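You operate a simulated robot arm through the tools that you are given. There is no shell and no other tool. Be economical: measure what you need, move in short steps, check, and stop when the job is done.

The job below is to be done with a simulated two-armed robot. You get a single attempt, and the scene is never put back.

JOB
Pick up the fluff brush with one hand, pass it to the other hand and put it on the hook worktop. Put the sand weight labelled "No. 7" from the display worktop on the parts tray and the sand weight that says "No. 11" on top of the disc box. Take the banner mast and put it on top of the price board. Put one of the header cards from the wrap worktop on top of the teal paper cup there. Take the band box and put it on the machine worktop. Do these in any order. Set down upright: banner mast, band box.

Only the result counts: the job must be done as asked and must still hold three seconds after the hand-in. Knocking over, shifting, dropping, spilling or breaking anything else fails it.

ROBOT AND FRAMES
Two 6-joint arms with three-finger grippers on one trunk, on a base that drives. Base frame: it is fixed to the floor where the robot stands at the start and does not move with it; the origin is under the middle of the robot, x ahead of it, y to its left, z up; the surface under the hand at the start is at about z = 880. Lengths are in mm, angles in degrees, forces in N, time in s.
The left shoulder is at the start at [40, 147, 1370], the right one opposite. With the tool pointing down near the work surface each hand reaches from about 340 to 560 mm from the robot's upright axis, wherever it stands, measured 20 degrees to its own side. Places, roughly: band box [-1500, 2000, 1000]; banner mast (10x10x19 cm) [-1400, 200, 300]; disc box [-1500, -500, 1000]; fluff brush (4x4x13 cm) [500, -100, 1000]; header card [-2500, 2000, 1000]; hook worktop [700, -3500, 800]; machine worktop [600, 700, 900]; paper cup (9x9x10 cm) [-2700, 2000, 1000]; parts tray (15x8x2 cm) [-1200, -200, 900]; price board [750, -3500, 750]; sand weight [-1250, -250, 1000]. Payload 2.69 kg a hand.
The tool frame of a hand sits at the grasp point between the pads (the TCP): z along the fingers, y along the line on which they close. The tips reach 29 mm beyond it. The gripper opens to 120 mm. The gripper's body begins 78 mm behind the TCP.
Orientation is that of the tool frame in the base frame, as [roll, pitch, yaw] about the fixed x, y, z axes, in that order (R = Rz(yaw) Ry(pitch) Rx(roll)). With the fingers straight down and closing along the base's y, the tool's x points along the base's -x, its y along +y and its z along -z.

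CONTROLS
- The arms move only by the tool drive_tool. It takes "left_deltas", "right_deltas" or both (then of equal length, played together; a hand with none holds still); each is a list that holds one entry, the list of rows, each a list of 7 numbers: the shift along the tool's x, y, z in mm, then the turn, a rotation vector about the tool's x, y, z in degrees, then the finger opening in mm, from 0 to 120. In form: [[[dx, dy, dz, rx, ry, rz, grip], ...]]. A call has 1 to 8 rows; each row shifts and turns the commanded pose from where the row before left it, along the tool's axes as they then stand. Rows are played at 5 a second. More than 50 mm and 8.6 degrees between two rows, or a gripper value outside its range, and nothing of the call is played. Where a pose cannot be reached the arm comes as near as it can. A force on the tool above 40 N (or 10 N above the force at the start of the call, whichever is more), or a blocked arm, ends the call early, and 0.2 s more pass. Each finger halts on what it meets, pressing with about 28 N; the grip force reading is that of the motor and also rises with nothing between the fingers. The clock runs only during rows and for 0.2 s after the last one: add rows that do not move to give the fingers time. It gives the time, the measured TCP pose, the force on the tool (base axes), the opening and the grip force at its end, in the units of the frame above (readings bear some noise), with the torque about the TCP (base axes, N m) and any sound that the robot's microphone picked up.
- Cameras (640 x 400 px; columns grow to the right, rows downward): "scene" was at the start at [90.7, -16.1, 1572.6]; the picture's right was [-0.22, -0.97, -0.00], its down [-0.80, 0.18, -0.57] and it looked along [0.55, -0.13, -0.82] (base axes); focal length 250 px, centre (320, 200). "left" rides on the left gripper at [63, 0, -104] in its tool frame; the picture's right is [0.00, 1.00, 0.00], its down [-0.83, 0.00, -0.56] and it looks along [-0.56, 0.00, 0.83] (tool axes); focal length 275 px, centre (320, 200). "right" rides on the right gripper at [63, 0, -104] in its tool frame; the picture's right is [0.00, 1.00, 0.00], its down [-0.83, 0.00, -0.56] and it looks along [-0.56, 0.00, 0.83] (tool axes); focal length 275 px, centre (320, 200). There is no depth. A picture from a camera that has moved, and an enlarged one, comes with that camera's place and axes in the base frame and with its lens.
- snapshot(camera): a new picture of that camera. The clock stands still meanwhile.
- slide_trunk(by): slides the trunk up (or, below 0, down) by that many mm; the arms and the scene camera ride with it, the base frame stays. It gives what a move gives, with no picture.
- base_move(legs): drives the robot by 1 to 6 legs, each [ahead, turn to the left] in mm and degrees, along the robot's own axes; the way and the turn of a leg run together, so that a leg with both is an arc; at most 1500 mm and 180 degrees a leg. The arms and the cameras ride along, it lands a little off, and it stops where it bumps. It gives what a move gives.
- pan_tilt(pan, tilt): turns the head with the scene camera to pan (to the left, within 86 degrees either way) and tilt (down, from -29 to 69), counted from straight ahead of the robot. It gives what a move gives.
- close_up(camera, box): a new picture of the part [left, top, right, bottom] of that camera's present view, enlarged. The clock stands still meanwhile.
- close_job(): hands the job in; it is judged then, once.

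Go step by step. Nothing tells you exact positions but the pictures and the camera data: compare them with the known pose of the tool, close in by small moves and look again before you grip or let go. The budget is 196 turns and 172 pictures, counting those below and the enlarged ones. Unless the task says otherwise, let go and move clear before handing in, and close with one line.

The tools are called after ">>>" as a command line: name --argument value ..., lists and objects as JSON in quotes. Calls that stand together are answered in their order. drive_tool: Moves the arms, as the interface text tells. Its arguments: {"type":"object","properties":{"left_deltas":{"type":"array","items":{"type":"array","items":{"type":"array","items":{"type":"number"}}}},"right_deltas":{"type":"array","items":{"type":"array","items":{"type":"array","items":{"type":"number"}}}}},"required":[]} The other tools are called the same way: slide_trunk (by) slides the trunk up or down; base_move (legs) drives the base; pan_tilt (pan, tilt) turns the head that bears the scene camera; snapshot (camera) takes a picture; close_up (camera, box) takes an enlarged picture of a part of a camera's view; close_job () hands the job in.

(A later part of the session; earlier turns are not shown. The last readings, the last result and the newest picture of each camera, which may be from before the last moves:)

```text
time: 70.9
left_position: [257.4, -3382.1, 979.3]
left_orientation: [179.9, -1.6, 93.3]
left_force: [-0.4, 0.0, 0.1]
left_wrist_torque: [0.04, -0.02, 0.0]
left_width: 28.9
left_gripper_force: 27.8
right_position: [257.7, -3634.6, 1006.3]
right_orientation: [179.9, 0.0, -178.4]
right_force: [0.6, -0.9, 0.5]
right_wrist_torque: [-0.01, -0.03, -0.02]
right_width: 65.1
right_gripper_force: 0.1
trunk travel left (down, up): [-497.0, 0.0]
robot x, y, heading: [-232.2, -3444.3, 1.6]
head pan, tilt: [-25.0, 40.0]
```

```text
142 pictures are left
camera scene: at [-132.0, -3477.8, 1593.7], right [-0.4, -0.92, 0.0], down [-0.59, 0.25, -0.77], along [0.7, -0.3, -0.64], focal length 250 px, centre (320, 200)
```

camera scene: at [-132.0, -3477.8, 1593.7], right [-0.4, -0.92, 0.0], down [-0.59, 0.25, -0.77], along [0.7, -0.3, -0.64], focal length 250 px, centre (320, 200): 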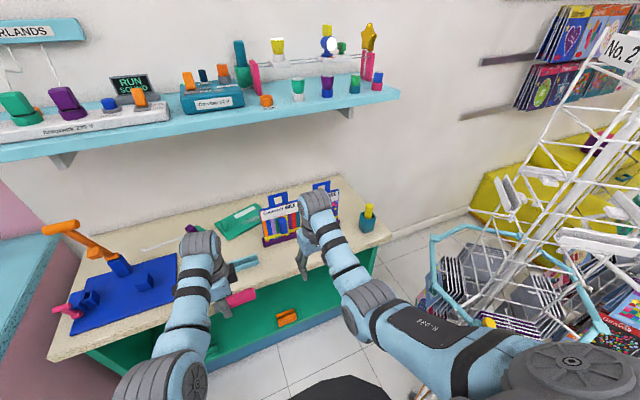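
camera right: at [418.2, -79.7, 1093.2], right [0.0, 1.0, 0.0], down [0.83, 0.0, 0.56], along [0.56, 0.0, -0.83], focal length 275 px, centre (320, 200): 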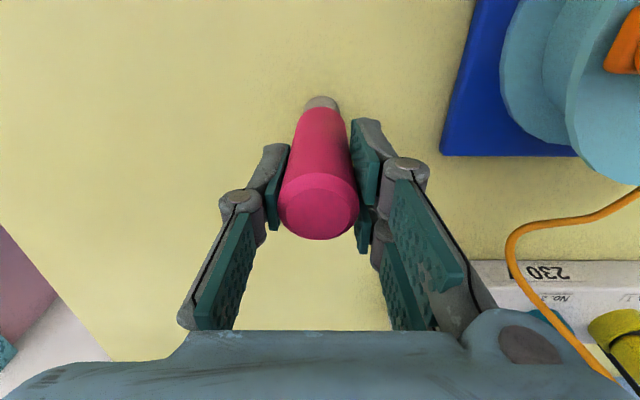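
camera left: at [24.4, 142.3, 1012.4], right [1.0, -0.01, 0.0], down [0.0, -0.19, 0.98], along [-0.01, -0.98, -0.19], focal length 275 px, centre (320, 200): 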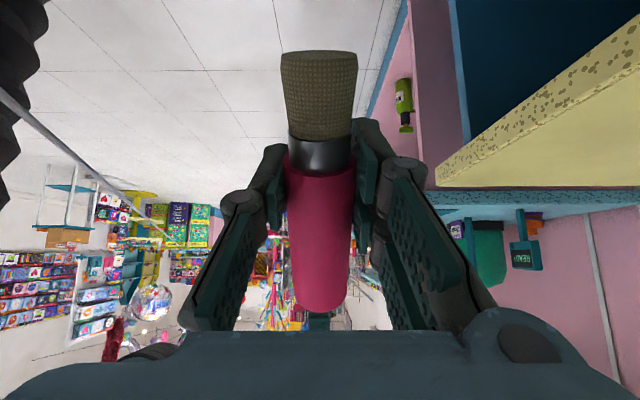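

Clear of the rack at right. I'll move up to the worktop and look with the scene camera at the placement area.

>>> base_move --legs '[[270, -1.6]]'

>>> pan_tilt --pan -10 --tilt 55

>>> snapshot --camera "scene"

>>> snapshot --camera "right"

```text
time: 72.8
left_position: [523.8, -3393.5, 979.8]
left_orientation: [179.7, -1.6, 91.5]
left_force: [-0.5, 0.0, -0.2]
left_wrist_torque: [0.03, -0.04, 0.01]
left_width: 29.1
left_gripper_force: 28.1
right_position: [516.3, -3647.5, 1008.1]
right_orientation: [179.9, 0.2, 179.7]
right_force: [-0.8, 0.3, -0.1]
right_wrist_torque: [-0.01, -0.02, -0.03]
right_width: 65.0
right_gripper_force: 0.1
trunk travel left (down, up): [-497.0, 0.0]
robot x, y, heading: [37.5, -3441.4, -0.4]
head pan, tilt: [-25.0, 40.0]
```

```text
time: 73.5
left_position: [525.2, -3393.6, 978.9]
left_orientation: [179.9, -1.6, 91.4]
left_force: [0.0, -0.4, 0.0]
left_wrist_torque: [0.01, -0.02, 0.0]
left_width: 28.9
left_gripper_force: 28.2
right_position: [520.0, -3645.7, 1005.7]
right_orientation: [-180.0, -0.1, 179.7]
right_force: [0.5, -1.1, 0.1]
right_wrist_torque: [-0.02, 0.0, -0.04]
right_width: 65.2
right_gripper_force: 0.1
trunk travel left (down, up): [-497.0, 0.0]
robot x, y, heading: [34.1, -3439.7, -0.0]
head pan, tilt: [-10.0, 55.0]
```

```text
141 pictures are left
camera scene: at [128.3, -3454.5, 1573.1], right [-0.18, -0.98, 0.0], down [-0.81, 0.15, -0.57], along [0.56, -0.1, -0.82], focal length 250 px, centre (320, 200)
```

scene: 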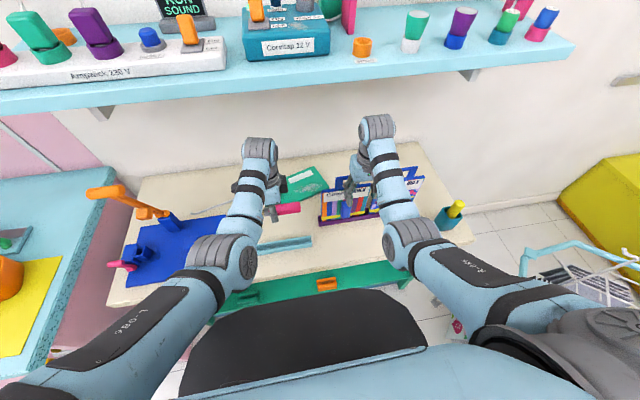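

```text
140 pictures are left
camera right: at [456.8, -3646.6, 1110.9], right [0.0, 1.0, 0.0], down [0.83, 0.0, 0.56], along [0.56, 0.0, -0.83], focal length 275 px, centre (320, 200)
```

right: 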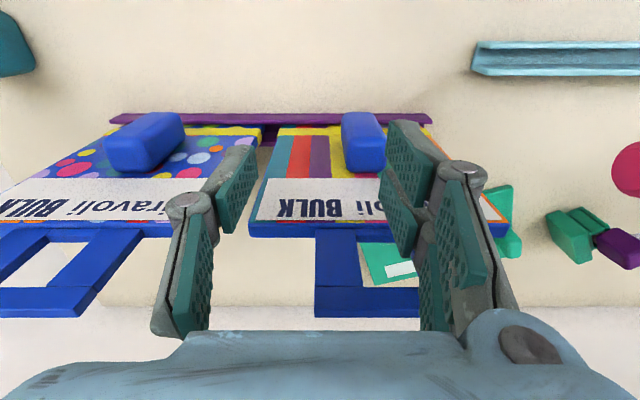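

I measure the worktop at z≈805, the rail at x≈477–507, the packs' bracket front at x≈553, and an empty strip between the rail and the green board around [575, -3400]. I'll draw the right hand back a bit, then move the left over that strip.

>>> drive_tool --left_deltas '[[[0, 25, 25, 0, 1.5, 0, 20], [0, 25, 25, 0, 0, 0, 20], [0, 0, 25, 0, 0, 0, 20], [0, 0, 20, 0, 0, 0, 20], [0, 0, 0, 0, 0, 0, 20]]]' --right_deltas '[[[20, 0, 0, 0, 0, 0, 65], [20, 0, 0, 0, 0, 0, 65], [0, 0, 0, 0, 0, 0, 65], [0, 0, 0, 0, 0, 0, 65], [0, 0, 0, 0, 0, 0, 65]]]'

>>> snapshot --camera "left"

>>> snapshot --camera "scene"

```text
time: 74.7
left_position: [533.6, -3376.7, 920.7]
left_orientation: [179.8, -3.1, 91.3]
left_force: [-0.2, -0.1, -0.4]
left_wrist_torque: [-0.01, 0.01, -0.01]
left_width: 29.0
left_gripper_force: 28.0
left hand out of reach, approached as far as the arm can: row 1, 2, 3, 4
right_position: [488.0, -3645.8, 995.2]
right_orientation: [180.0, -0.1, 179.7]
right_force: [0.3, -0.4, 0.2]
right_wrist_torque: [0.0, 0.02, 0.0]
right_width: 65.2
right_gripper_force: 0.2
right hand out of reach, approached as far as the arm can: row 2
trunk travel left (down, up): [-497.0, 0.0]
robot x, y, heading: [35.2, -3441.7, -0.2]
head pan, tilt: [-10.0, 55.0]
```

```text
139 pictures are left
camera left: at [531.9, -3320.3, 1027.4], right [1.0, 0.02, 0.0], down [0.02, -0.86, 0.51], along [0.01, -0.51, -0.86], focal length 275 px, centre (320, 200)
```

left: 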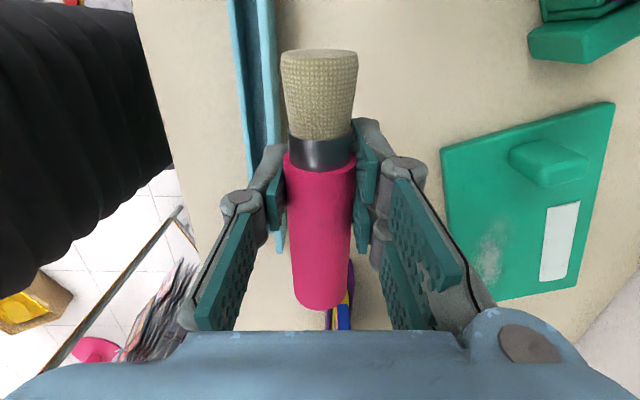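

```text
138 pictures are left
camera scene: at [128.4, -3454.5, 1573.0], right [-0.18, -0.98, 0.0], down [-0.81, 0.15, -0.57], along [0.56, -0.1, -0.82], focal length 250 px, centre (320, 200)
```

scene: 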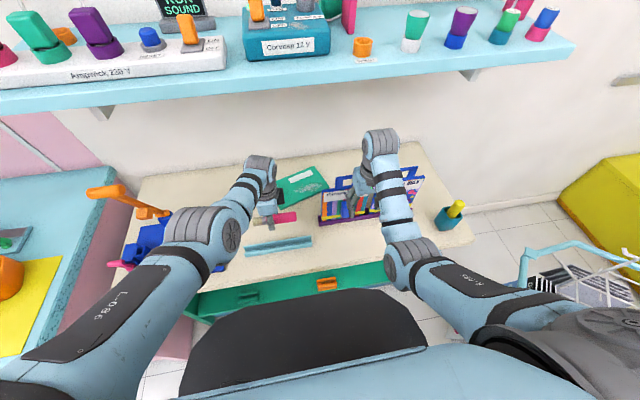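

The left hand is at its reach limit, so I'll tuck the right hand back and lower, drive forward 40 mm, then lower the trunk.

>>> drive_tool --right_deltas '[[[0, 0, 30, 0, 0, 0, 65], [20, 0, 15, 0, 0, 0, 65], [20, 0, 0, 0, 0, 0, 65], [0, 0, 0, 0, 0, 0, 65]]]'

>>> base_move --legs '[[40, 0]]'

>>> slide_trunk --by -55

>>> snapshot --camera "left"

>>> snapshot --camera "right"

```text
time: 75.7
left_position: [533.9, -3375.4, 920.3]
left_orientation: [179.9, -3.1, 91.5]
left_force: [1.4, -0.2, -0.1]
left_wrist_torque: [0.04, -0.01, 0.0]
left_width: 28.8
left_gripper_force: 27.5
right_position: [446.6, -3645.3, 952.1]
right_orientation: [180.0, -0.1, 179.7]
right_force: [0.3, 0.0, 0.2]
right_wrist_torque: [0.01, -0.03, 0.01]
right_width: 65.0
right_gripper_force: 0.0
trunk travel left (down, up): [-497.0, 0.0]
robot x, y, heading: [39.4, -3443.2, -0.3]
head pan, tilt: [-10.0, 55.0]
```

```text
time: 76.6
left_position: [567.7, -3376.7, 923.5]
left_orientation: [179.5, -3.2, 91.6]
left_force: [-0.5, 0.0, -0.2]
left_wrist_torque: [-0.04, -0.11, -0.01]
left_width: 29.0
left_gripper_force: 28.1
right_position: [480.0, -3645.5, 955.8]
right_orientation: [180.0, 0.5, 179.7]
right_force: [-1.1, 0.4, 0.0]
right_wrist_torque: [-0.01, -0.04, -0.02]
right_width: 64.7
right_gripper_force: 0.1
trunk travel left (down, up): [-497.0, 0.0]
robot x, y, heading: [80.1, -3441.4, -0.1]
head pan, tilt: [-10.0, 55.0]
```

```text
time: 77.6
left_position: [573.8, -3377.1, 865.7]
left_orientation: [179.9, -3.1, 91.4]
left_force: [0.0, -0.4, 0.0]
left_wrist_torque: [0.03, 0.01, 0.01]
left_width: 29.1
left_gripper_force: 28.0
right_position: [488.3, -3645.2, 898.3]
right_orientation: [-180.0, -0.1, 179.8]
right_force: [0.7, -0.2, -0.6]
right_wrist_torque: [0.01, -0.01, 0.0]
right_width: 65.2
right_gripper_force: 0.0
trunk travel left (down, up): [-442.0, 55.0]
robot x, y, heading: [78.5, -3440.9, -0.2]
head pan, tilt: [-10.0, 55.0]
```

```text
137 pictures are left
camera left: at [572.3, -3320.5, 972.7], right [1.0, 0.02, 0.0], down [0.02, -0.86, 0.51], along [0.01, -0.51, -0.86], focal length 275 px, centre (320, 200)
```

left: 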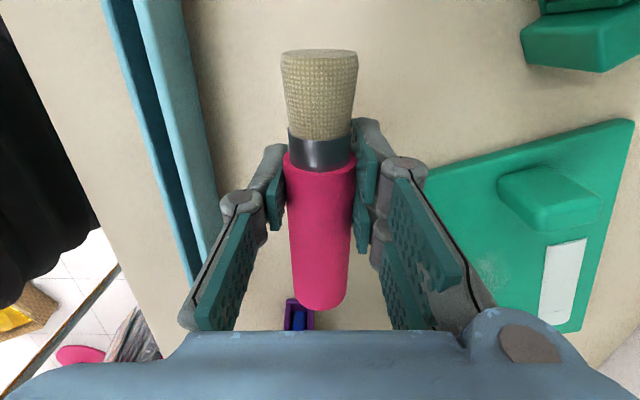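

```text
136 pictures are left
camera right: at [424.5, -3645.9, 1002.9], right [0.0, 1.0, 0.0], down [0.83, 0.0, 0.55], along [0.55, 0.0, -0.83], focal length 275 px, centre (320, 200)
```

right: 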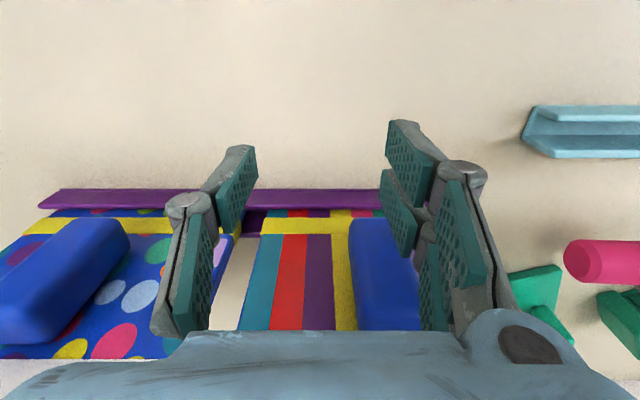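

The brush sits over clear worktop between the rail and the green board. I'll level the wrist and lower gently to contact.

>>> drive_tool --left_deltas '[[[0, 0, 10, 0, -3.1, 0, 20], [0, 0, 10, 0, 0, 0, 20], [0, 0, 5, 0, 0, 0, 20], [0, 0, 5, 0, 0, 0, 20], [0, 0, 3, 0, 0, 0, 20], [0, 0, 0, 0, 0, 0, 20]]]'

>>> snapshot --camera "right"

```text
time: 79.0
left_position: [565.2, -3372.2, 837.4]
left_orientation: [179.8, 0.0, 91.6]
left_force: [0.6, 0.4, 0.4]
left_wrist_torque: [0.0, -0.04, 0.01]
left_width: 29.3
left_gripper_force: 28.0
left hand out of reach, approached as far as the arm can: row 2, 3
right_position: [486.7, -3646.5, 897.8]
right_orientation: [180.0, -0.1, 179.7]
right_force: [-0.8, -0.2, -0.7]
right_wrist_torque: [0.01, -0.01, 0.01]
right_width: 65.1
right_gripper_force: 0.0
trunk travel left (down, up): [-442.0, 55.0]
robot x, y, heading: [75.1, -3442.0, -0.4]
head pan, tilt: [-10.0, 55.0]
```

```text
135 pictures are left
camera right: at [423.7, -3645.9, 1003.6], right [0.0, 1.0, 0.0], down [0.83, 0.0, 0.56], along [0.56, 0.0, -0.83], focal length 275 px, centre (320, 200)
```

right: 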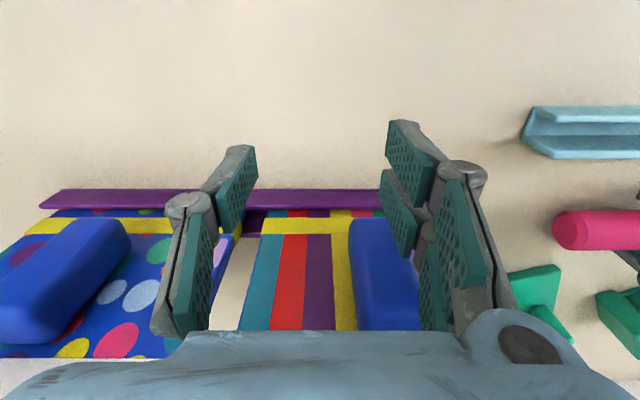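

>>> drive_tool --left_deltas '[[[0, 0, 4, 0, 0, 0, 20], [0, 0, 4, 0, 0, 0, 20], [0, 0, 4, 0, 0, 0, 20], [0, 0, 0, 0, 0, 0, 20]]]'

```text
time: 80.0
left_position: [559.5, -3369.1, 828.1]
left_orientation: [179.9, 0.0, 91.4]
left_force: [-0.5, 0.2, 0.2]
left_wrist_torque: [0.03, 0.01, 0.01]
left_width: 29.4
left_gripper_force: 27.9
left hand out of reach, approached as far as the arm can: row 1, 3
right_position: [485.7, -3645.4, 896.7]
right_orientation: [179.9, 0.1, 179.7]
right_force: [0.3, -0.6, 0.9]
right_wrist_torque: [0.0, 0.01, 0.02]
right_width: 64.7
right_gripper_force: 0.1
trunk travel left (down, up): [-442.0, 55.0]
robot x, y, heading: [77.0, -3442.4, -0.3]
head pan, tilt: [-10.0, 55.0]
```

Reach is pulling the hand back, so I'll raise it, lower the trunk another 40 mm, and then descend again with margin.

>>> drive_tool --left_deltas '[[[0, 0, -20, 0, 0, 0, 20], [0, 10, -20, 0, 0, 0, 20], [0, 0, 0, 0, 0, 0, 20]]]'

>>> slide_trunk --by -40

>>> drive_tool --left_deltas '[[[0, 5, 0, 0, 0, 0, 20], [0, 0, 3, 0, 0, 0, 20], [0, 0, 3, 0, 0, 0, 20], [0, 0, 3, 0, 0, 0, 20], [0, 0, 3, 0, 0, 0, 20], [0, 0, 0, 0, 0, 0, 20]]]'

>>> snapshot --camera "left"

```text
time: 80.8
left_position: [577.6, -3372.0, 864.7]
left_orientation: [-180.0, 0.0, 91.5]
left_force: [0.0, -0.6, 0.1]
left_wrist_torque: [0.02, 0.0, -0.01]
left_width: 29.0
left_gripper_force: 28.1
left hand out of reach, approached as far as the arm can: row 1
right_position: [485.4, -3646.6, 898.5]
right_orientation: [-179.9, 0.0, 179.7]
right_force: [-0.3, 0.5, 0.3]
right_wrist_torque: [0.0, 0.0, 0.01]
right_width: 65.2
right_gripper_force: 0.0
trunk travel left (down, up): [-442.0, 55.0]
robot x, y, heading: [77.1, -3440.7, -0.2]
head pan, tilt: [-10.0, 55.0]
```

```text
time: 81.5
left_position: [576.2, -3372.5, 828.0]
left_orientation: [-179.9, -0.2, 91.4]
left_force: [-2.7, 0.7, 9.0]
left_wrist_torque: [0.0, -0.08, 0.03]
left_width: 29.1
left_gripper_force: 28.0
right_position: [484.3, -3645.3, 859.4]
right_orientation: [179.9, -0.1, 179.8]
right_force: [-0.4, 0.0, -0.1]
right_wrist_torque: [-0.01, -0.02, 0.02]
right_width: 65.1
right_gripper_force: 0.0
trunk travel left (down, up): [-404.0, 93.0]
robot x, y, heading: [78.5, -3442.1, -0.4]
head pan, tilt: [-10.0, 55.0]
stopped: the force on the tool passed its limit at 59 N (the readings are from after the stop); the commanded pose is now the measured one
```

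```text
time: 82.4
left_position: [579.4, -3369.4, 827.6]
left_orientation: [179.4, -0.1, 91.4]
left_force: [-9.1, -0.5, 22.0]
left_wrist_torque: [0.03, 0.74, -0.04]
left_width: 29.2
left_gripper_force: 27.9
left hand out of reach, approached as far as the arm can: row 1
right_position: [482.9, -3644.9, 861.5]
right_orientation: [180.0, 0.1, 179.7]
right_force: [-0.2, 1.0, 0.0]
right_wrist_torque: [0.02, -0.03, -0.03]
right_width: 64.7
right_gripper_force: 0.1
trunk travel left (down, up): [-404.0, 93.0]
robot x, y, heading: [77.6, -3443.2, -0.3]
head pan, tilt: [-10.0, 55.0]
stopped in row 4 (left hand): the force on the tool passed its limit at 44 N (the readings are from after the stop); the commanded pose is now the measured one
```

```text
134 pictures are left
camera left: at [575.5, -3307.6, 932.7], right [1.0, 0.02, 0.01], down [0.01, -0.83, 0.56], along [0.02, -0.56, -0.83], focal length 275 px, centre (320, 200)
```

left: 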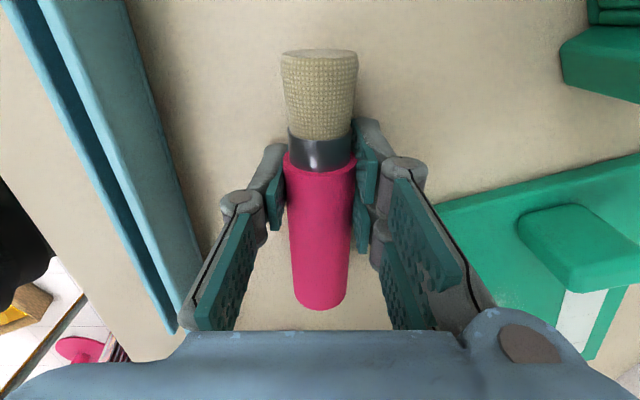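

The fingertips are on the worktop (z≈799). Releasing slowly, then lifting straight up.

>>> drive_tool --left_deltas '[[[0, 0, -1, 0, 0, 0, 28], [0, 0, 0, 0, 0, 0, 34], [0, 0, 0, 0, 0, 0, 42], [0, 0, 0, 0, 0, 0, 48], [0, 0, -15, 0, 0, 0, 48], [0, 0, -25, 0, 0, 0, 48], [0, 0, -30, 0, 0, 0, 48], [0, 0, 0, 0, 0, 0, 48]]]'

>>> snapshot --camera "left"

```text
time: 84.2
left_position: [581.2, -3370.6, 899.1]
left_orientation: [179.5, 0.0, 91.3]
left_force: [0.2, 0.9, 0.2]
left_wrist_torque: [-0.03, 0.03, 0.03]
left_width: 47.9
left_gripper_force: 0.0
right_position: [486.6, -3645.9, 859.4]
right_orientation: [180.0, -0.1, 179.7]
right_force: [-0.3, -0.5, 0.1]
right_wrist_torque: [-0.02, 0.01, 0.04]
right_width: 64.7
right_gripper_force: 0.1
trunk travel left (down, up): [-404.0, 93.0]
robot x, y, heading: [77.2, -3442.1, 0.1]
head pan, tilt: [-10.0, 55.0]
```

```text
133 pictures are left
camera left: at [578.2, -3307.5, 1002.2], right [1.0, 0.02, 0.01], down [0.01, -0.83, 0.56], along [0.02, -0.56, -0.83], focal length 275 px, centre (320, 200)
```

left: 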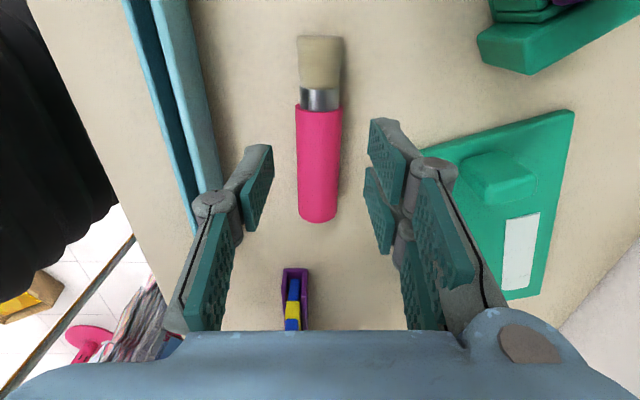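

The brush is lying on the hook worktop between the rail and the price board, whose corners are about [654,-3390], [759,-3360], [825,-3550] and [715,-3580]. I'll back out, raise the trunk and return to the island's north side for the mast.

>>> base_move --legs '[[-600, 0]]'

>>> slide_trunk --by 93

>>> base_move --legs '[[0, 90], [1500, 0], [1500, 0], [1250, 0], [0, 75]]'

>>> pan_tilt --pan 40 --tilt 35

>>> snapshot --camera "scene"

```text
time: 87.6
left_position: [-16.9, -3366.1, 896.8]
left_orientation: [179.6, -0.1, 91.7]
left_force: [-0.3, -0.2, 0.6]
left_wrist_torque: [0.04, 0.02, 0.01]
left_width: 48.0
left_gripper_force: 0.2
right_position: [-110.1, -3641.7, 858.6]
right_orientation: [-180.0, -0.1, 180.0]
right_force: [0.0, -0.1, -0.1]
right_wrist_torque: [-0.01, 0.0, 0.01]
right_width: 65.1
right_gripper_force: 0.0
trunk travel left (down, up): [-404.0, 93.0]
robot x, y, heading: [-519.5, -3442.3, 0.3]
head pan, tilt: [-10.0, 55.0]
```

```text
time: 88.9
left_position: [-18.1, -3366.2, 990.8]
left_orientation: [179.5, -0.1, 91.8]
left_force: [-0.4, 0.0, 0.6]
left_wrist_torque: [-0.02, 0.01, 0.01]
left_width: 48.0
left_gripper_force: 0.0
right_position: [-111.3, -3642.3, 951.8]
right_orientation: [179.9, -0.1, -180.0]
right_force: [-0.7, -0.7, -0.9]
right_wrist_torque: [0.0, -0.02, -0.04]
right_width: 65.1
right_gripper_force: 0.0
trunk travel left (down, up): [-497.0, 0.0]
robot x, y, heading: [-521.0, -3439.4, 0.2]
head pan, tilt: [-10.0, 55.0]
```

```text
time: 116.5
left_position: [-1223.5, 871.7, 989.8]
left_orientation: [179.5, 0.0, -101.4]
left_force: [0.0, 0.0, 0.6]
left_wrist_torque: [-0.02, -0.01, 0.03]
left_width: 48.1
left_gripper_force: 0.1
right_position: [-1068.8, 1120.1, 953.5]
right_orientation: [180.0, -0.1, -13.0]
right_force: [0.3, 0.5, -0.5]
right_wrist_torque: [0.02, 0.05, -0.01]
right_width: 64.9
right_gripper_force: 0.1
trunk travel left (down, up): [-497.0, 0.0]
robot x, y, heading: [-712.1, 829.1, 167.0]
head pan, tilt: [-10.0, 55.0]
```

```text
time: 117.7
left_position: [-1221.8, 871.9, 991.1]
left_orientation: [179.4, 0.0, -101.5]
left_force: [-0.2, 0.1, -0.4]
left_wrist_torque: [0.0, 0.02, 0.01]
left_width: 48.0
left_gripper_force: 0.0
right_position: [-1068.2, 1119.7, 952.2]
right_orientation: [180.0, -0.1, -13.0]
right_force: [-0.3, 0.3, 0.1]
right_wrist_torque: [0.0, 0.0, -0.01]
right_width: 65.0
right_gripper_force: 0.0
trunk travel left (down, up): [-497.0, 0.0]
robot x, y, heading: [-717.1, 829.0, 167.0]
head pan, tilt: [40.0, 35.0]
```

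```text
132 pictures are left
camera scene: at [-812.5, 795.3, 1601.1], right [-0.45, 0.89, 0.0], down [0.51, 0.26, -0.82], along [-0.73, -0.37, -0.57], focal length 250 px, centre (320, 200)
```

scene: 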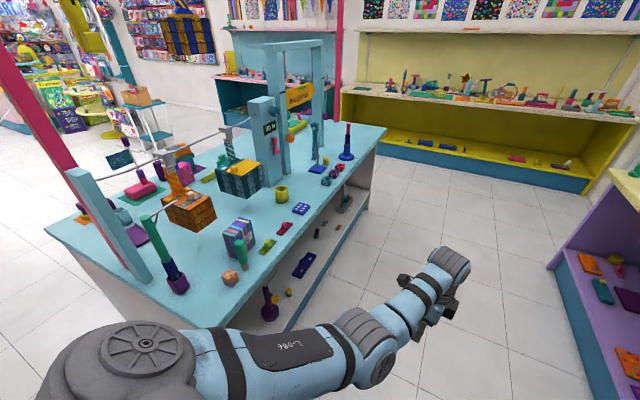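

There's a purple post on a foot on the island's low shelf, probably the banner mast. Zooming in.

>>> close_up --camera "scene" --box '[220, 180, 380, 340]'

>>> base_move --legs '[[550, 33]]'

>>> pan_tilt --pan 60 --tilt 45

>>> snapshot --camera "scene"

```text
2.50 times, centred on (300, 260) of scene
camera zoom: at [-812.5, 795.3, 1601.1], right [-0.45, 0.89, 0.0], down [0.51, 0.26, -0.82], along [-0.73, -0.37, -0.57], focal length 624 px, centre (370, 50)
```

zoom: 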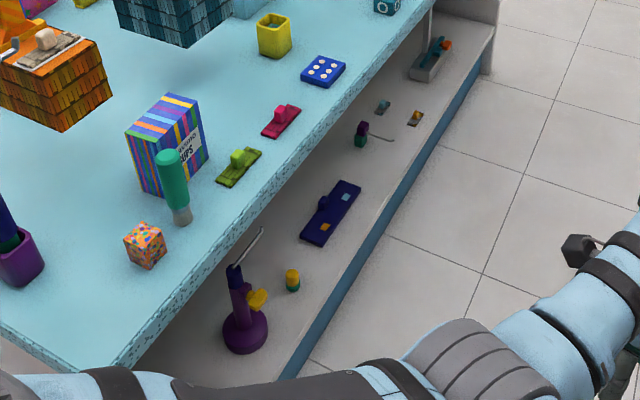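

```text
time: 120.8
left_position: [-1709.5, 552.9, 991.1]
left_orientation: [179.5, -0.1, -68.1]
left_force: [-0.3, -0.9, -0.2]
left_wrist_torque: [0.01, -0.02, 0.0]
left_width: 48.0
left_gripper_force: 0.0
right_position: [-1717.5, 844.5, 953.0]
right_orientation: [-179.9, 0.0, 20.3]
right_force: [0.1, 0.1, 0.3]
right_wrist_torque: [-0.03, 0.04, -0.03]
right_width: 65.0
right_gripper_force: 0.0
trunk travel left (down, up): [-497.0, 0.0]
robot x, y, heading: [-1264.8, 795.3, -159.9]
head pan, tilt: [40.0, 35.0]
```

```text
time: 121.7
left_position: [-1710.8, 552.2, 990.4]
left_orientation: [179.4, -0.1, -68.1]
left_force: [0.2, 0.5, 0.2]
left_wrist_torque: [0.0, 0.04, 0.0]
left_width: 48.2
left_gripper_force: 0.1
right_position: [-1718.1, 843.6, 951.4]
right_orientation: [180.0, -0.1, 20.1]
right_force: [1.1, 0.7, 0.5]
right_wrist_torque: [0.03, 0.01, 0.01]
right_width: 64.9
right_gripper_force: 0.0
trunk travel left (down, up): [-497.0, 0.0]
robot x, y, heading: [-1262.4, 796.6, -159.9]
head pan, tilt: [60.0, 45.0]
```

```text
130 pictures are left
camera scene: at [-1296.3, 709.7, 1586.3], right [-0.98, 0.17, 0.0], down [0.12, 0.7, -0.71], along [-0.12, -0.7, -0.71], focal length 250 px, centre (320, 200)
```

scene: 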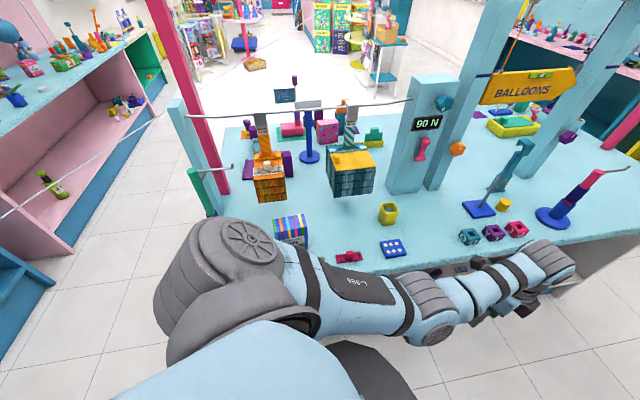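

The mast is on the island's low shelf at about [-1407, 168], with base z≈210, and there's ample headroom but a low approach is needed. I'll back away to open floor north of it and face south before lowering.

>>> base_move --legs '[[0, -100], [360, 0], [0, 170]]'

>>> drive_tool --left_deltas '[[[45, 5, 0, 0, 0, 0, 20], [45, 0, 0, 0, 0, 0, 20], [45, -10, 0, 0, 0, 0, 20], [45, -15, 0, 0, 0, -8, 20], [40, -25, 0, 0, 0, -8, 20], [40, -30, 0, 0, 0, -8, 20], [40, -30, 0, 0, 0, -8, 20], [0, 0, 0, 0, 0, 0, 20]]]'

>>> pan_tilt --pan 0 --tilt 45

>>> snapshot --camera "scene"

```text
time: 135.1
left_position: [-1254.5, 636.8, 990.5]
left_orientation: [179.5, 0.0, 0.5]
left_force: [-0.7, -0.2, -0.3]
left_wrist_torque: [-0.02, 0.02, -0.02]
left_width: 47.9
left_gripper_force: 0.1
right_position: [-1529.6, 736.8, 951.4]
right_orientation: [179.9, -0.1, 88.8]
right_force: [0.6, -0.5, 0.5]
right_wrist_torque: [-0.05, 0.01, 0.05]
right_width: 64.9
right_gripper_force: 0.0
trunk travel left (down, up): [-497.0, 0.0]
robot x, y, heading: [-1317.2, 1143.3, -91.2]
head pan, tilt: [60.0, 45.0]
```

```text
time: 136.9
left_position: [-983.9, 777.2, 992.6]
left_orientation: [179.6, 0.2, 32.5]
left_force: [0.2, -0.2, 0.4]
left_wrist_torque: [0.03, -0.01, -0.02]
left_width: 20.1
left_gripper_force: 0.0
right_position: [-1530.4, 737.3, 951.0]
right_orientation: [-180.0, -0.2, 88.9]
right_force: [-0.7, -0.1, 0.4]
right_wrist_torque: [-0.02, 0.02, -0.02]
right_width: 65.3
right_gripper_force: 0.2
trunk travel left (down, up): [-497.0, 0.0]
robot x, y, heading: [-1317.7, 1143.0, -91.3]
head pan, tilt: [60.0, 45.0]
```

```text
time: 138.2
left_position: [-984.2, 778.1, 991.4]
left_orientation: [179.6, 0.3, 32.6]
left_force: [-0.3, 0.2, -0.6]
left_wrist_torque: [0.03, 0.01, 0.05]
left_width: 20.0
left_gripper_force: 0.1
right_position: [-1529.3, 736.4, 953.5]
right_orientation: [-180.0, -0.1, 88.9]
right_force: [-1.4, -0.6, -0.6]
right_wrist_torque: [0.0, 0.0, 0.02]
right_width: 65.1
right_gripper_force: 0.1
trunk travel left (down, up): [-497.0, 0.0]
robot x, y, heading: [-1321.5, 1140.2, -91.2]
head pan, tilt: [0.0, 45.0]
```

```text
129 pictures are left
camera scene: at [-1321.1, 1042.0, 1586.3], right [-1.0, 0.02, 0.0], down [0.02, 0.71, -0.71], along [-0.02, -0.71, -0.71], focal length 250 px, centre (320, 200)
```

scene: 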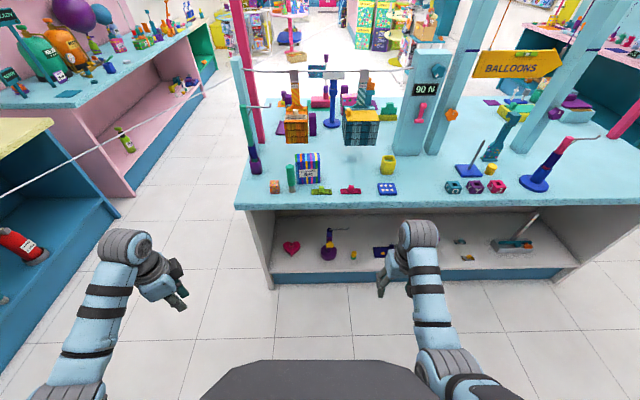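

The mast is visible on the lower shelf next to a heart and a small yellow piece. I'll tuck the left arm further to the side, and pitch the right hand 45° forward.

>>> drive_tool --left_deltas '[[[46, -13, 0, 0, 0, -6, 20], [46, -13, 0, 0, 0, -6, 20], [46, -5, 0, 0, 0, -6, 20], [46, 0, 0, 0, 0, -6, 20], [40, 0, 0, 0, 0, -6, 20], [40, 0, 0, 0, 0, -6, 20], [0, 0, 0, 0, 0, 0, 20]]]' --right_deltas '[[[0, 0, 0, 0, -7.5, 0, 65], [0, 0, 0, 0, -7.5, 0, 65], [0, 0, 0, 0, -7.5, 0, 65], [0, 0, 0, 0, -7.5, 0, 65], [0, 0, 0, 0, -7.5, 0, 65], [0, 0, 0, 0, -7.5, 0, 65], [0, 0, 0, 0, 0, 0, 65]]]'

>>> slide_trunk --by -490

>>> snapshot --camera "scene"

```text
time: 139.8
left_position: [-929.1, 952.4, 948.0]
left_orientation: [179.8, 0.4, 65.5]
left_force: [-0.1, -0.5, 0.3]
left_wrist_torque: [0.02, -0.02, 0.04]
left_width: 20.0
left_gripper_force: 0.2
left hand out of reach, approached as far as the arm can: row 4, 5, 6
right_position: [-1529.4, 736.9, 951.3]
right_orientation: [179.9, 44.9, 88.8]
right_force: [-0.3, -0.7, -0.1]
right_wrist_torque: [0.04, -0.01, 0.02]
right_width: 65.1
right_gripper_force: 0.1
trunk travel left (down, up): [-497.0, 0.0]
robot x, y, heading: [-1320.0, 1144.3, -91.2]
head pan, tilt: [0.0, 45.0]
```

```text
refused: -490 is not a number from -400 to 400
```

```text
128 pictures are left
camera scene: at [-1321.8, 1040.7, 1586.2], right [-1.0, 0.02, 0.0], down [0.02, 0.71, -0.71], along [-0.02, -0.71, -0.71], focal length 250 px, centre (320, 200)
```

scene: 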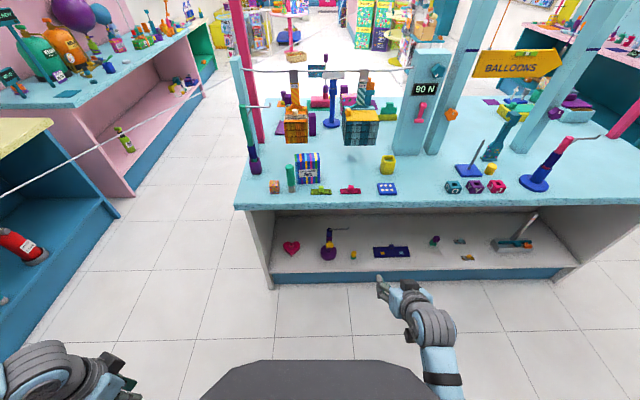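

>>> slide_trunk --by -400

>>> slide_trunk --by -90

>>> pan_tilt --pan 0 --tilt 35

>>> snapshot --camera "scene"

>>> close_up --camera "scene" --box '[240, 170, 400, 270]'

```text
time: 143.9
left_position: [-929.7, 954.1, 593.1]
left_orientation: [179.7, 0.4, 65.4]
left_force: [-0.4, 0.0, 0.4]
left_wrist_torque: [-0.02, 0.02, 0.04]
left_width: 19.9
left_gripper_force: 0.0
right_position: [-1524.6, 739.4, 595.8]
right_orientation: [179.0, 44.8, 87.9]
right_force: [0.4, 1.0, 0.1]
right_wrist_torque: [-0.01, -0.01, -0.01]
right_width: 65.1
right_gripper_force: 0.0
trunk travel left (down, up): [-124.0, 374.0]
robot x, y, heading: [-1320.0, 1144.8, -91.5]
head pan, tilt: [0.0, 45.0]
stopped: the arm was blocked; the commanded pose is now the measured one
```

```text
time: 145.3
left_position: [-930.3, 954.6, 585.2]
left_orientation: [179.7, 0.5, 65.5]
left_force: [0.1, 0.7, 0.4]
left_wrist_torque: [0.02, 0.0, -0.01]
left_width: 19.9
left_gripper_force: 0.0
right_position: [-1523.4, 739.8, 590.5]
right_orientation: [178.6, 45.3, 87.5]
right_force: [0.2, 1.0, 0.3]
right_wrist_torque: [0.0, 0.02, 0.01]
right_width: 65.3
right_gripper_force: 0.1
trunk travel left (down, up): [-112.0, 385.0]
robot x, y, heading: [-1316.4, 1141.5, -91.1]
head pan, tilt: [0.0, 45.0]
stopped: the arm was blocked; the commanded pose is now the measured one
```

```text
time: 146.0
left_position: [-929.9, 955.4, 585.7]
left_orientation: [179.8, 0.5, 65.6]
left_force: [0.8, -0.1, -0.6]
left_wrist_torque: [0.01, -0.02, 0.0]
left_width: 19.8
left_gripper_force: 0.0
right_position: [-1521.5, 741.5, 589.8]
right_orientation: [178.4, 45.2, 87.3]
right_force: [0.5, 0.1, 0.9]
right_wrist_torque: [0.0, -0.01, -0.01]
right_width: 65.0
right_gripper_force: 0.1
trunk travel left (down, up): [-112.0, 385.0]
robot x, y, heading: [-1321.8, 1142.7, -91.6]
head pan, tilt: [0.0, 35.0]
```

```text
127 pictures are left
camera scene: at [-1321.3, 1036.1, 1237.5], right [-1.0, 0.02, 0.0], down [0.01, 0.57, -0.82], along [-0.02, -0.82, -0.57], focal length 250 px, centre (320, 200)
```

scene: 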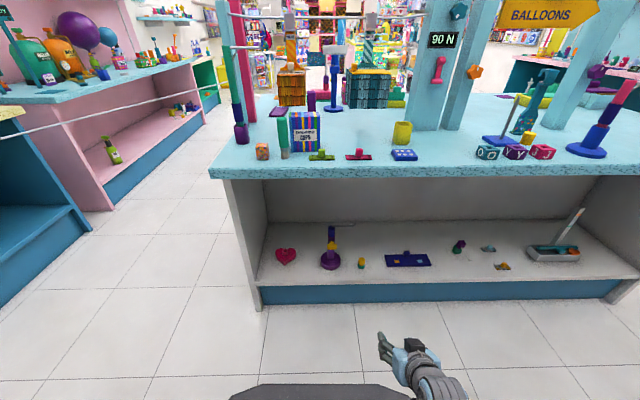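

```text
4.00 times, centred on (320, 220) of scene
camera zoom: at [-1321.3, 1036.1, 1237.5], right [-1.0, 0.02, 0.0], down [0.01, 0.57, -0.82], along [-0.02, -0.82, -0.57], focal length 999 px, centre (320, 120)
```

zoom: 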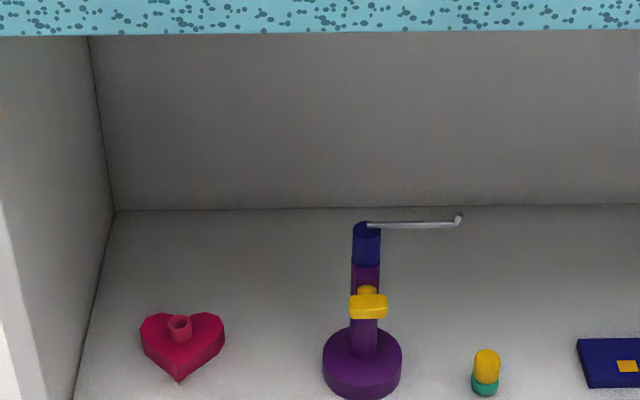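

The trunk stopped at -385 but that's low enough. The mast is a purple foot with its post at [-1396, 179]: the clamp is around z 375, the post top around z 485, and a rod points to -x. I'll set the right hand at z≈425 at 45°, opened wide.

>>> drive_tool --right_deltas '[[[12, 25, 35, 0, 0, 0, 100], [12, 25, 35, 0, 0, 0, 100], [12, 25, 35, 0, 0, 0, 100], [12, 25, 35, 0, 0, 0, 100], [12, 24, 33, 0, 0, 0, 100], [0, 0, 0, 0, 0, 0, 100]]]'

>>> snapshot --camera "scene"

>>> snapshot --camera "right"

```text
time: 146.6
left_position: [-929.4, 954.5, 587.3]
left_orientation: [179.8, 0.5, 65.5]
left_force: [0.6, 0.3, 1.0]
left_wrist_torque: [0.0, -0.03, 0.02]
left_width: 20.1
left_gripper_force: 0.1
right_position: [-1541.7, 709.9, 614.3]
right_orientation: [-169.6, 56.2, 95.4]
right_force: [0.6, 0.4, -0.1]
right_wrist_torque: [0.02, -0.01, 0.01]
right_width: 100.2
right_gripper_force: 0.1
trunk travel left (down, up): [-112.0, 385.0]
robot x, y, heading: [-1320.5, 1142.7, -91.3]
head pan, tilt: [0.0, 35.0]
stopped in row 2 (right hand): the arm was blocked; the commanded pose is now the measured one
```

```text
125 pictures are left
camera scene: at [-1321.2, 1036.3, 1238.6], right [-1.0, 0.02, 0.0], down [0.01, 0.57, -0.82], along [-0.02, -0.82, -0.57], focal length 250 px, centre (320, 200)
```

scene: 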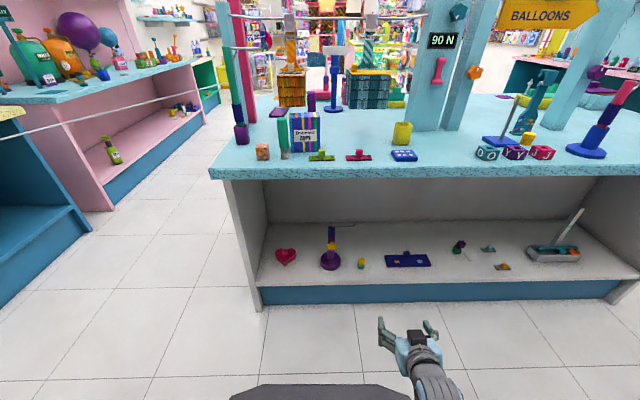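

```text
124 pictures are left
camera right: at [-1534.6, 831.8, 618.6], right [0.99, -0.05, -0.1], down [0.1, 0.0, 0.99], along [-0.05, -1.0, 0.01], focal length 275 px, centre (320, 200)
```

right: 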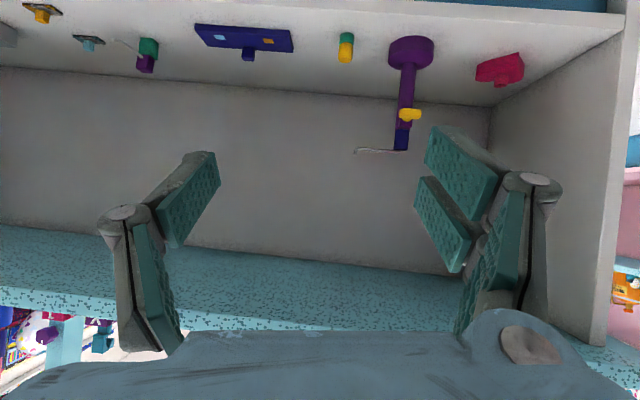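

The right arm is blocked by something near the body. Let me look at it with the head.

>>> pan_tilt --pan -50 --tilt 65

>>> snapshot --camera "scene"

```text
time: 147.8
left_position: [-929.1, 954.4, 586.5]
left_orientation: [179.8, 0.5, 65.5]
left_force: [0.5, 0.1, -0.9]
left_wrist_torque: [-0.01, -0.05, -0.01]
left_width: 20.0
left_gripper_force: 0.0
right_position: [-1542.4, 709.7, 612.6]
right_orientation: [-169.4, 56.0, 95.6]
right_force: [-0.1, 0.2, -0.3]
right_wrist_torque: [-0.03, 0.01, 0.01]
right_width: 99.8
right_gripper_force: 0.1
trunk travel left (down, up): [-112.0, 385.0]
robot x, y, heading: [-1320.1, 1139.1, -91.4]
head pan, tilt: [-50.0, 65.0]
```

```text
123 pictures are left
camera scene: at [-1366.7, 1086.3, 1198.7], right [-0.63, 0.78, 0.0], down [0.71, 0.57, -0.42], along [-0.33, -0.27, -0.91], focal length 250 px, centre (320, 200)
```

scene: 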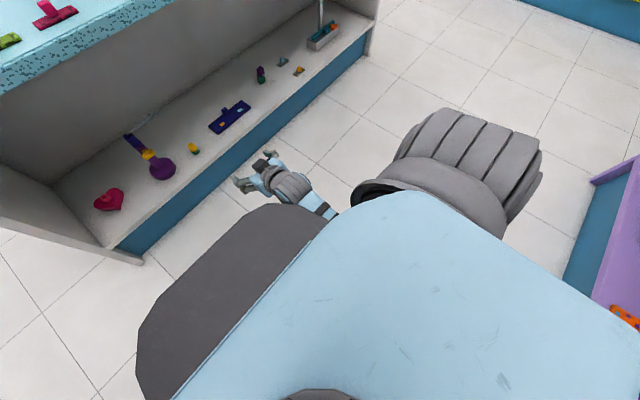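

The elbow hangs low beside the base when the arm is folded. I'll raise the trunk, restore the 45° attitude and extend the hand forward so the elbow straightens.

>>> slide_trunk --by 130

>>> drive_tool --right_deltas '[[[0, 0, 0, -5.25, 0, 0, 100], [0, 0, 0, -5.25, 0, 0, 100], [0, 0, 0, 0, 5.5, 0, 100], [0, 0, 0, 0, 5.5, 0, 100], [0, 0, 0, 4.8, 0, 4.8, 100], [-15, 20, 35, 0, 0, 0, 100], [-15, 20, 35, 0, 0, 0, 100], [0, 0, 0, 0, 0, 0, 100]]]'

>>> drive_tool --right_deltas '[[[-10, 30, 35, 0, 0, 0, 100], [-5, 30, 35, 0, 0, 0, 100], [0, 30, 35, 0, 0, 0, 100], [0, 0, 0, 0, 0, 0, 100]]]'

```text
time: 149.4
left_position: [-929.3, 953.9, 694.5]
left_orientation: [179.8, 0.5, 65.6]
left_force: [-0.3, 0.4, 0.8]
left_wrist_torque: [0.02, 0.02, -0.01]
left_width: 19.9
left_gripper_force: 0.0
right_position: [-1539.9, 711.0, 713.1]
right_orientation: [-169.9, 55.2, 95.3]
right_force: [0.0, 1.0, -0.6]
right_wrist_torque: [0.02, -0.02, -0.02]
right_width: 99.6
right_gripper_force: 0.1
trunk travel left (down, up): [-242.0, 255.0]
robot x, y, heading: [-1322.5, 1141.7, -91.1]
head pan, tilt: [-50.0, 65.0]
```

```text
time: 151.2
left_position: [-929.6, 955.2, 694.8]
left_orientation: [179.8, 0.5, 65.5]
left_force: [-0.4, -0.2, -0.2]
left_wrist_torque: [-0.02, 0.01, 0.04]
left_width: 20.0
left_gripper_force: 0.1
right_position: [-1503.2, 640.6, 684.1]
right_orientation: [179.9, 44.2, 88.6]
right_force: [0.7, -0.6, 0.6]
right_wrist_torque: [0.03, 0.02, 0.0]
right_width: 99.9
right_gripper_force: 0.1
trunk travel left (down, up): [-242.0, 255.0]
robot x, y, heading: [-1316.9, 1143.1, -91.3]
head pan, tilt: [-50.0, 65.0]
```

```text
time: 152.2
left_position: [-930.1, 954.3, 693.5]
left_orientation: [179.9, 0.5, 65.5]
left_force: [0.5, 0.0, -0.2]
left_wrist_torque: [0.0, 0.02, -0.01]
left_width: 20.2
left_gripper_force: 0.0
right_position: [-1415.8, 556.5, 623.3]
right_orientation: [179.9, 44.3, 88.7]
right_force: [0.5, 0.4, -0.4]
right_wrist_torque: [-0.01, 0.0, 0.0]
right_width: 99.7
right_gripper_force: 0.0
trunk travel left (down, up): [-242.0, 255.0]
robot x, y, heading: [-1317.8, 1139.4, -91.1]
head pan, tilt: [-50.0, 65.0]
```

>>> drive_tool --right_deltas '[[[21, 8, 21, 0, 0, 0, 100], [21, 8, 21, 0, 0, 0, 100], [0, 0, 0, 0, 0, 0, 100]]]'

>>> slide_trunk --by -138

```text
time: 153.0
left_position: [-929.5, 954.4, 694.7]
left_orientation: [179.7, 0.4, 65.5]
left_force: [-0.3, -0.7, -1.1]
left_wrist_torque: [0.01, -0.01, 0.03]
left_width: 20.0
left_gripper_force: 0.2
right_position: [-1405.7, 575.4, 605.6]
right_orientation: [179.9, 44.3, 88.7]
right_force: [0.7, -0.3, -0.5]
right_wrist_torque: [-0.04, 0.01, 0.0]
right_width: 99.9
right_gripper_force: 0.1
right hand out of reach, approached as far as the arm can: row 1, 2
trunk travel left (down, up): [-242.0, 255.0]
robot x, y, heading: [-1319.9, 1144.2, -91.3]
head pan, tilt: [-50.0, 65.0]
```

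```text
time: 154.6
left_position: [-929.2, 954.8, 556.1]
left_orientation: [179.7, 0.5, 65.5]
left_force: [-0.2, 0.8, 0.5]
left_wrist_torque: [0.0, -0.04, 0.0]
left_width: 20.0
left_gripper_force: 0.0
right_position: [-1406.1, 574.0, 466.7]
right_orientation: [179.9, 44.2, 88.7]
right_force: [-0.5, -0.4, 0.6]
right_wrist_torque: [0.01, -0.02, 0.02]
right_width: 99.6
right_gripper_force: 0.1
trunk travel left (down, up): [-104.0, 393.0]
robot x, y, heading: [-1317.7, 1142.3, -91.2]
head pan, tilt: [-50.0, 65.0]
```

>>> slide_trunk --by -40

>>> pan_tilt --pan 0 --tilt 40

>>> base_move --legs '[[230, 0]]'

>>> snapshot --camera "right"

>>> snapshot --camera "scene"

```text
time: 155.5
left_position: [-929.4, 953.3, 515.8]
left_orientation: [179.8, 0.5, 65.5]
left_force: [-0.3, 0.4, 0.3]
left_wrist_torque: [-0.04, 0.01, 0.0]
left_width: 19.9
left_gripper_force: 0.1
right_position: [-1406.2, 575.2, 425.6]
right_orientation: [179.9, 44.2, 88.7]
right_force: [0.7, 0.6, 0.4]
right_wrist_torque: [0.02, -0.01, -0.01]
right_width: 99.9
right_gripper_force: 0.1
trunk travel left (down, up): [-64.0, 433.0]
robot x, y, heading: [-1317.7, 1137.0, -91.2]
head pan, tilt: [-50.0, 65.0]
```

```text
time: 156.7
left_position: [-930.3, 953.5, 515.3]
left_orientation: [179.8, 0.5, 65.5]
left_force: [-0.1, -0.5, 1.3]
left_wrist_torque: [0.0, -0.01, -0.02]
left_width: 20.3
left_gripper_force: 0.1
right_position: [-1405.4, 574.5, 425.4]
right_orientation: [179.9, 44.2, 88.7]
right_force: [-0.7, -0.5, -0.8]
right_wrist_torque: [0.02, -0.04, -0.01]
right_width: 100.1
right_gripper_force: 0.0
trunk travel left (down, up): [-64.0, 433.0]
robot x, y, heading: [-1320.2, 1143.8, -91.3]
head pan, tilt: [0.0, 40.0]
```

```text
time: 158.4
left_position: [-935.2, 721.5, 514.7]
left_orientation: [179.8, 0.4, 65.5]
left_force: [-0.1, -1.0, -0.5]
left_wrist_torque: [0.04, 0.0, 0.01]
left_width: 20.1
left_gripper_force: 0.1
right_position: [-1411.7, 342.6, 425.4]
right_orientation: [179.9, 44.1, 88.6]
right_force: [-0.5, 0.5, -1.1]
right_wrist_torque: [-0.02, 0.01, 0.01]
right_width: 100.1
right_gripper_force: 0.0
trunk travel left (down, up): [-64.0, 433.0]
robot x, y, heading: [-1322.6, 911.9, -91.0]
head pan, tilt: [0.0, 40.0]
```

```text
122 pictures are left
camera right: at [-1408.1, 460.6, 456.9], right [1.0, -0.02, 0.0], down [0.0, -0.21, 0.98], along [-0.02, -0.98, -0.21], focal length 275 px, centre (320, 200)
```

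right: 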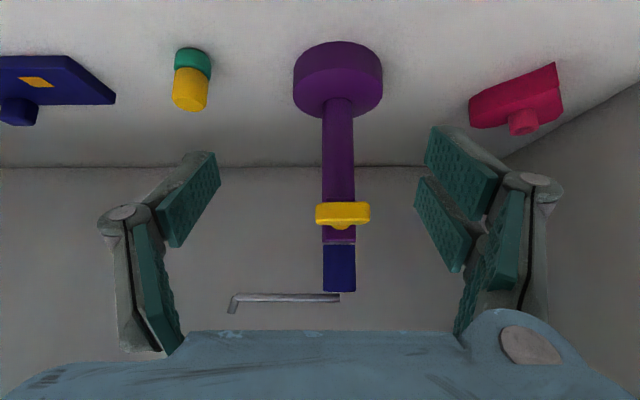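

```text
121 pictures are left
camera scene: at [-1326.6, 806.1, 1160.0], right [-1.0, 0.02, 0.0], down [0.01, 0.64, -0.77], along [-0.02, -0.77, -0.64], focal length 250 px, centre (320, 200)
```

scene: 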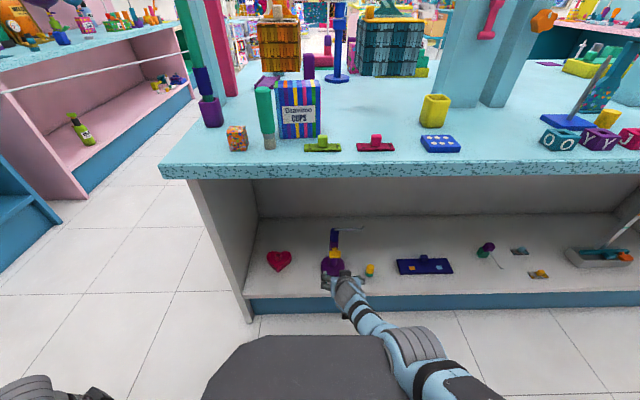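

Now I see it clearly: a foot, a purple post with a clamp near z≈415, and a blue upper tube that may telescope. I'd rather grip the purple post below the clamp, so I'll lower the trunk fully and pitch the hand to about 70°.

>>> slide_trunk --by -62

>>> drive_tool --right_deltas '[[[0, 0, -25, 0, 0, 0, 100], [0, 0, -20, 0, -8, 0, 100], [0, 0, -20, 0, -8, 0, 100], [0, 0, -10, 0, -8, 0, 100], [0, 0, 0, 0, 0, 0, 100]]]'

>>> snapshot --camera "right"

```text
time: 159.4
left_position: [-934.9, 723.2, 454.5]
left_orientation: [179.7, 0.4, 65.5]
left_force: [0.5, -0.5, -0.3]
left_wrist_torque: [0.0, 0.0, 0.0]
left_width: 20.0
left_gripper_force: 0.1
right_position: [-1411.1, 342.1, 366.5]
right_orientation: [179.9, 44.2, 88.8]
right_force: [-0.5, -0.3, -0.5]
right_wrist_torque: [0.02, -0.03, -0.02]
right_width: 99.9
right_gripper_force: 0.0
trunk travel left (down, up): [-2.0, 495.0]
robot x, y, heading: [-1325.5, 913.0, -91.3]
head pan, tilt: [0.0, 40.0]
```

```text
time: 160.0
left_position: [-935.2, 722.3, 455.3]
left_orientation: [179.9, 0.4, 65.6]
left_force: [-0.4, 0.1, 0.3]
left_wrist_torque: [0.02, -0.01, 0.01]
left_width: 20.1
left_gripper_force: 0.0
right_position: [-1421.3, 268.1, 518.9]
right_orientation: [-178.5, 61.8, 89.5]
right_force: [0.8, 0.2, 0.0]
right_wrist_torque: [-0.04, -0.03, 0.0]
right_width: 100.0
right_gripper_force: 0.2
trunk travel left (down, up): [-2.0, 495.0]
robot x, y, heading: [-1327.6, 912.8, -91.0]
head pan, tilt: [0.0, 40.0]
stopped in row 2 (right hand): the arm was blocked; the commanded pose is now the measured one
```

```text
120 pictures are left
camera right: at [-1418.4, 389.1, 513.2], right [1.0, -0.03, -0.02], down [0.02, 0.1, 1.0], along [-0.02, -0.99, 0.1], focal length 275 px, centre (320, 200)
```

right: 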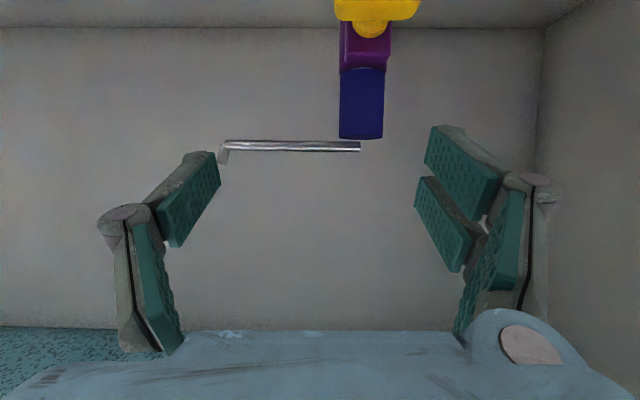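

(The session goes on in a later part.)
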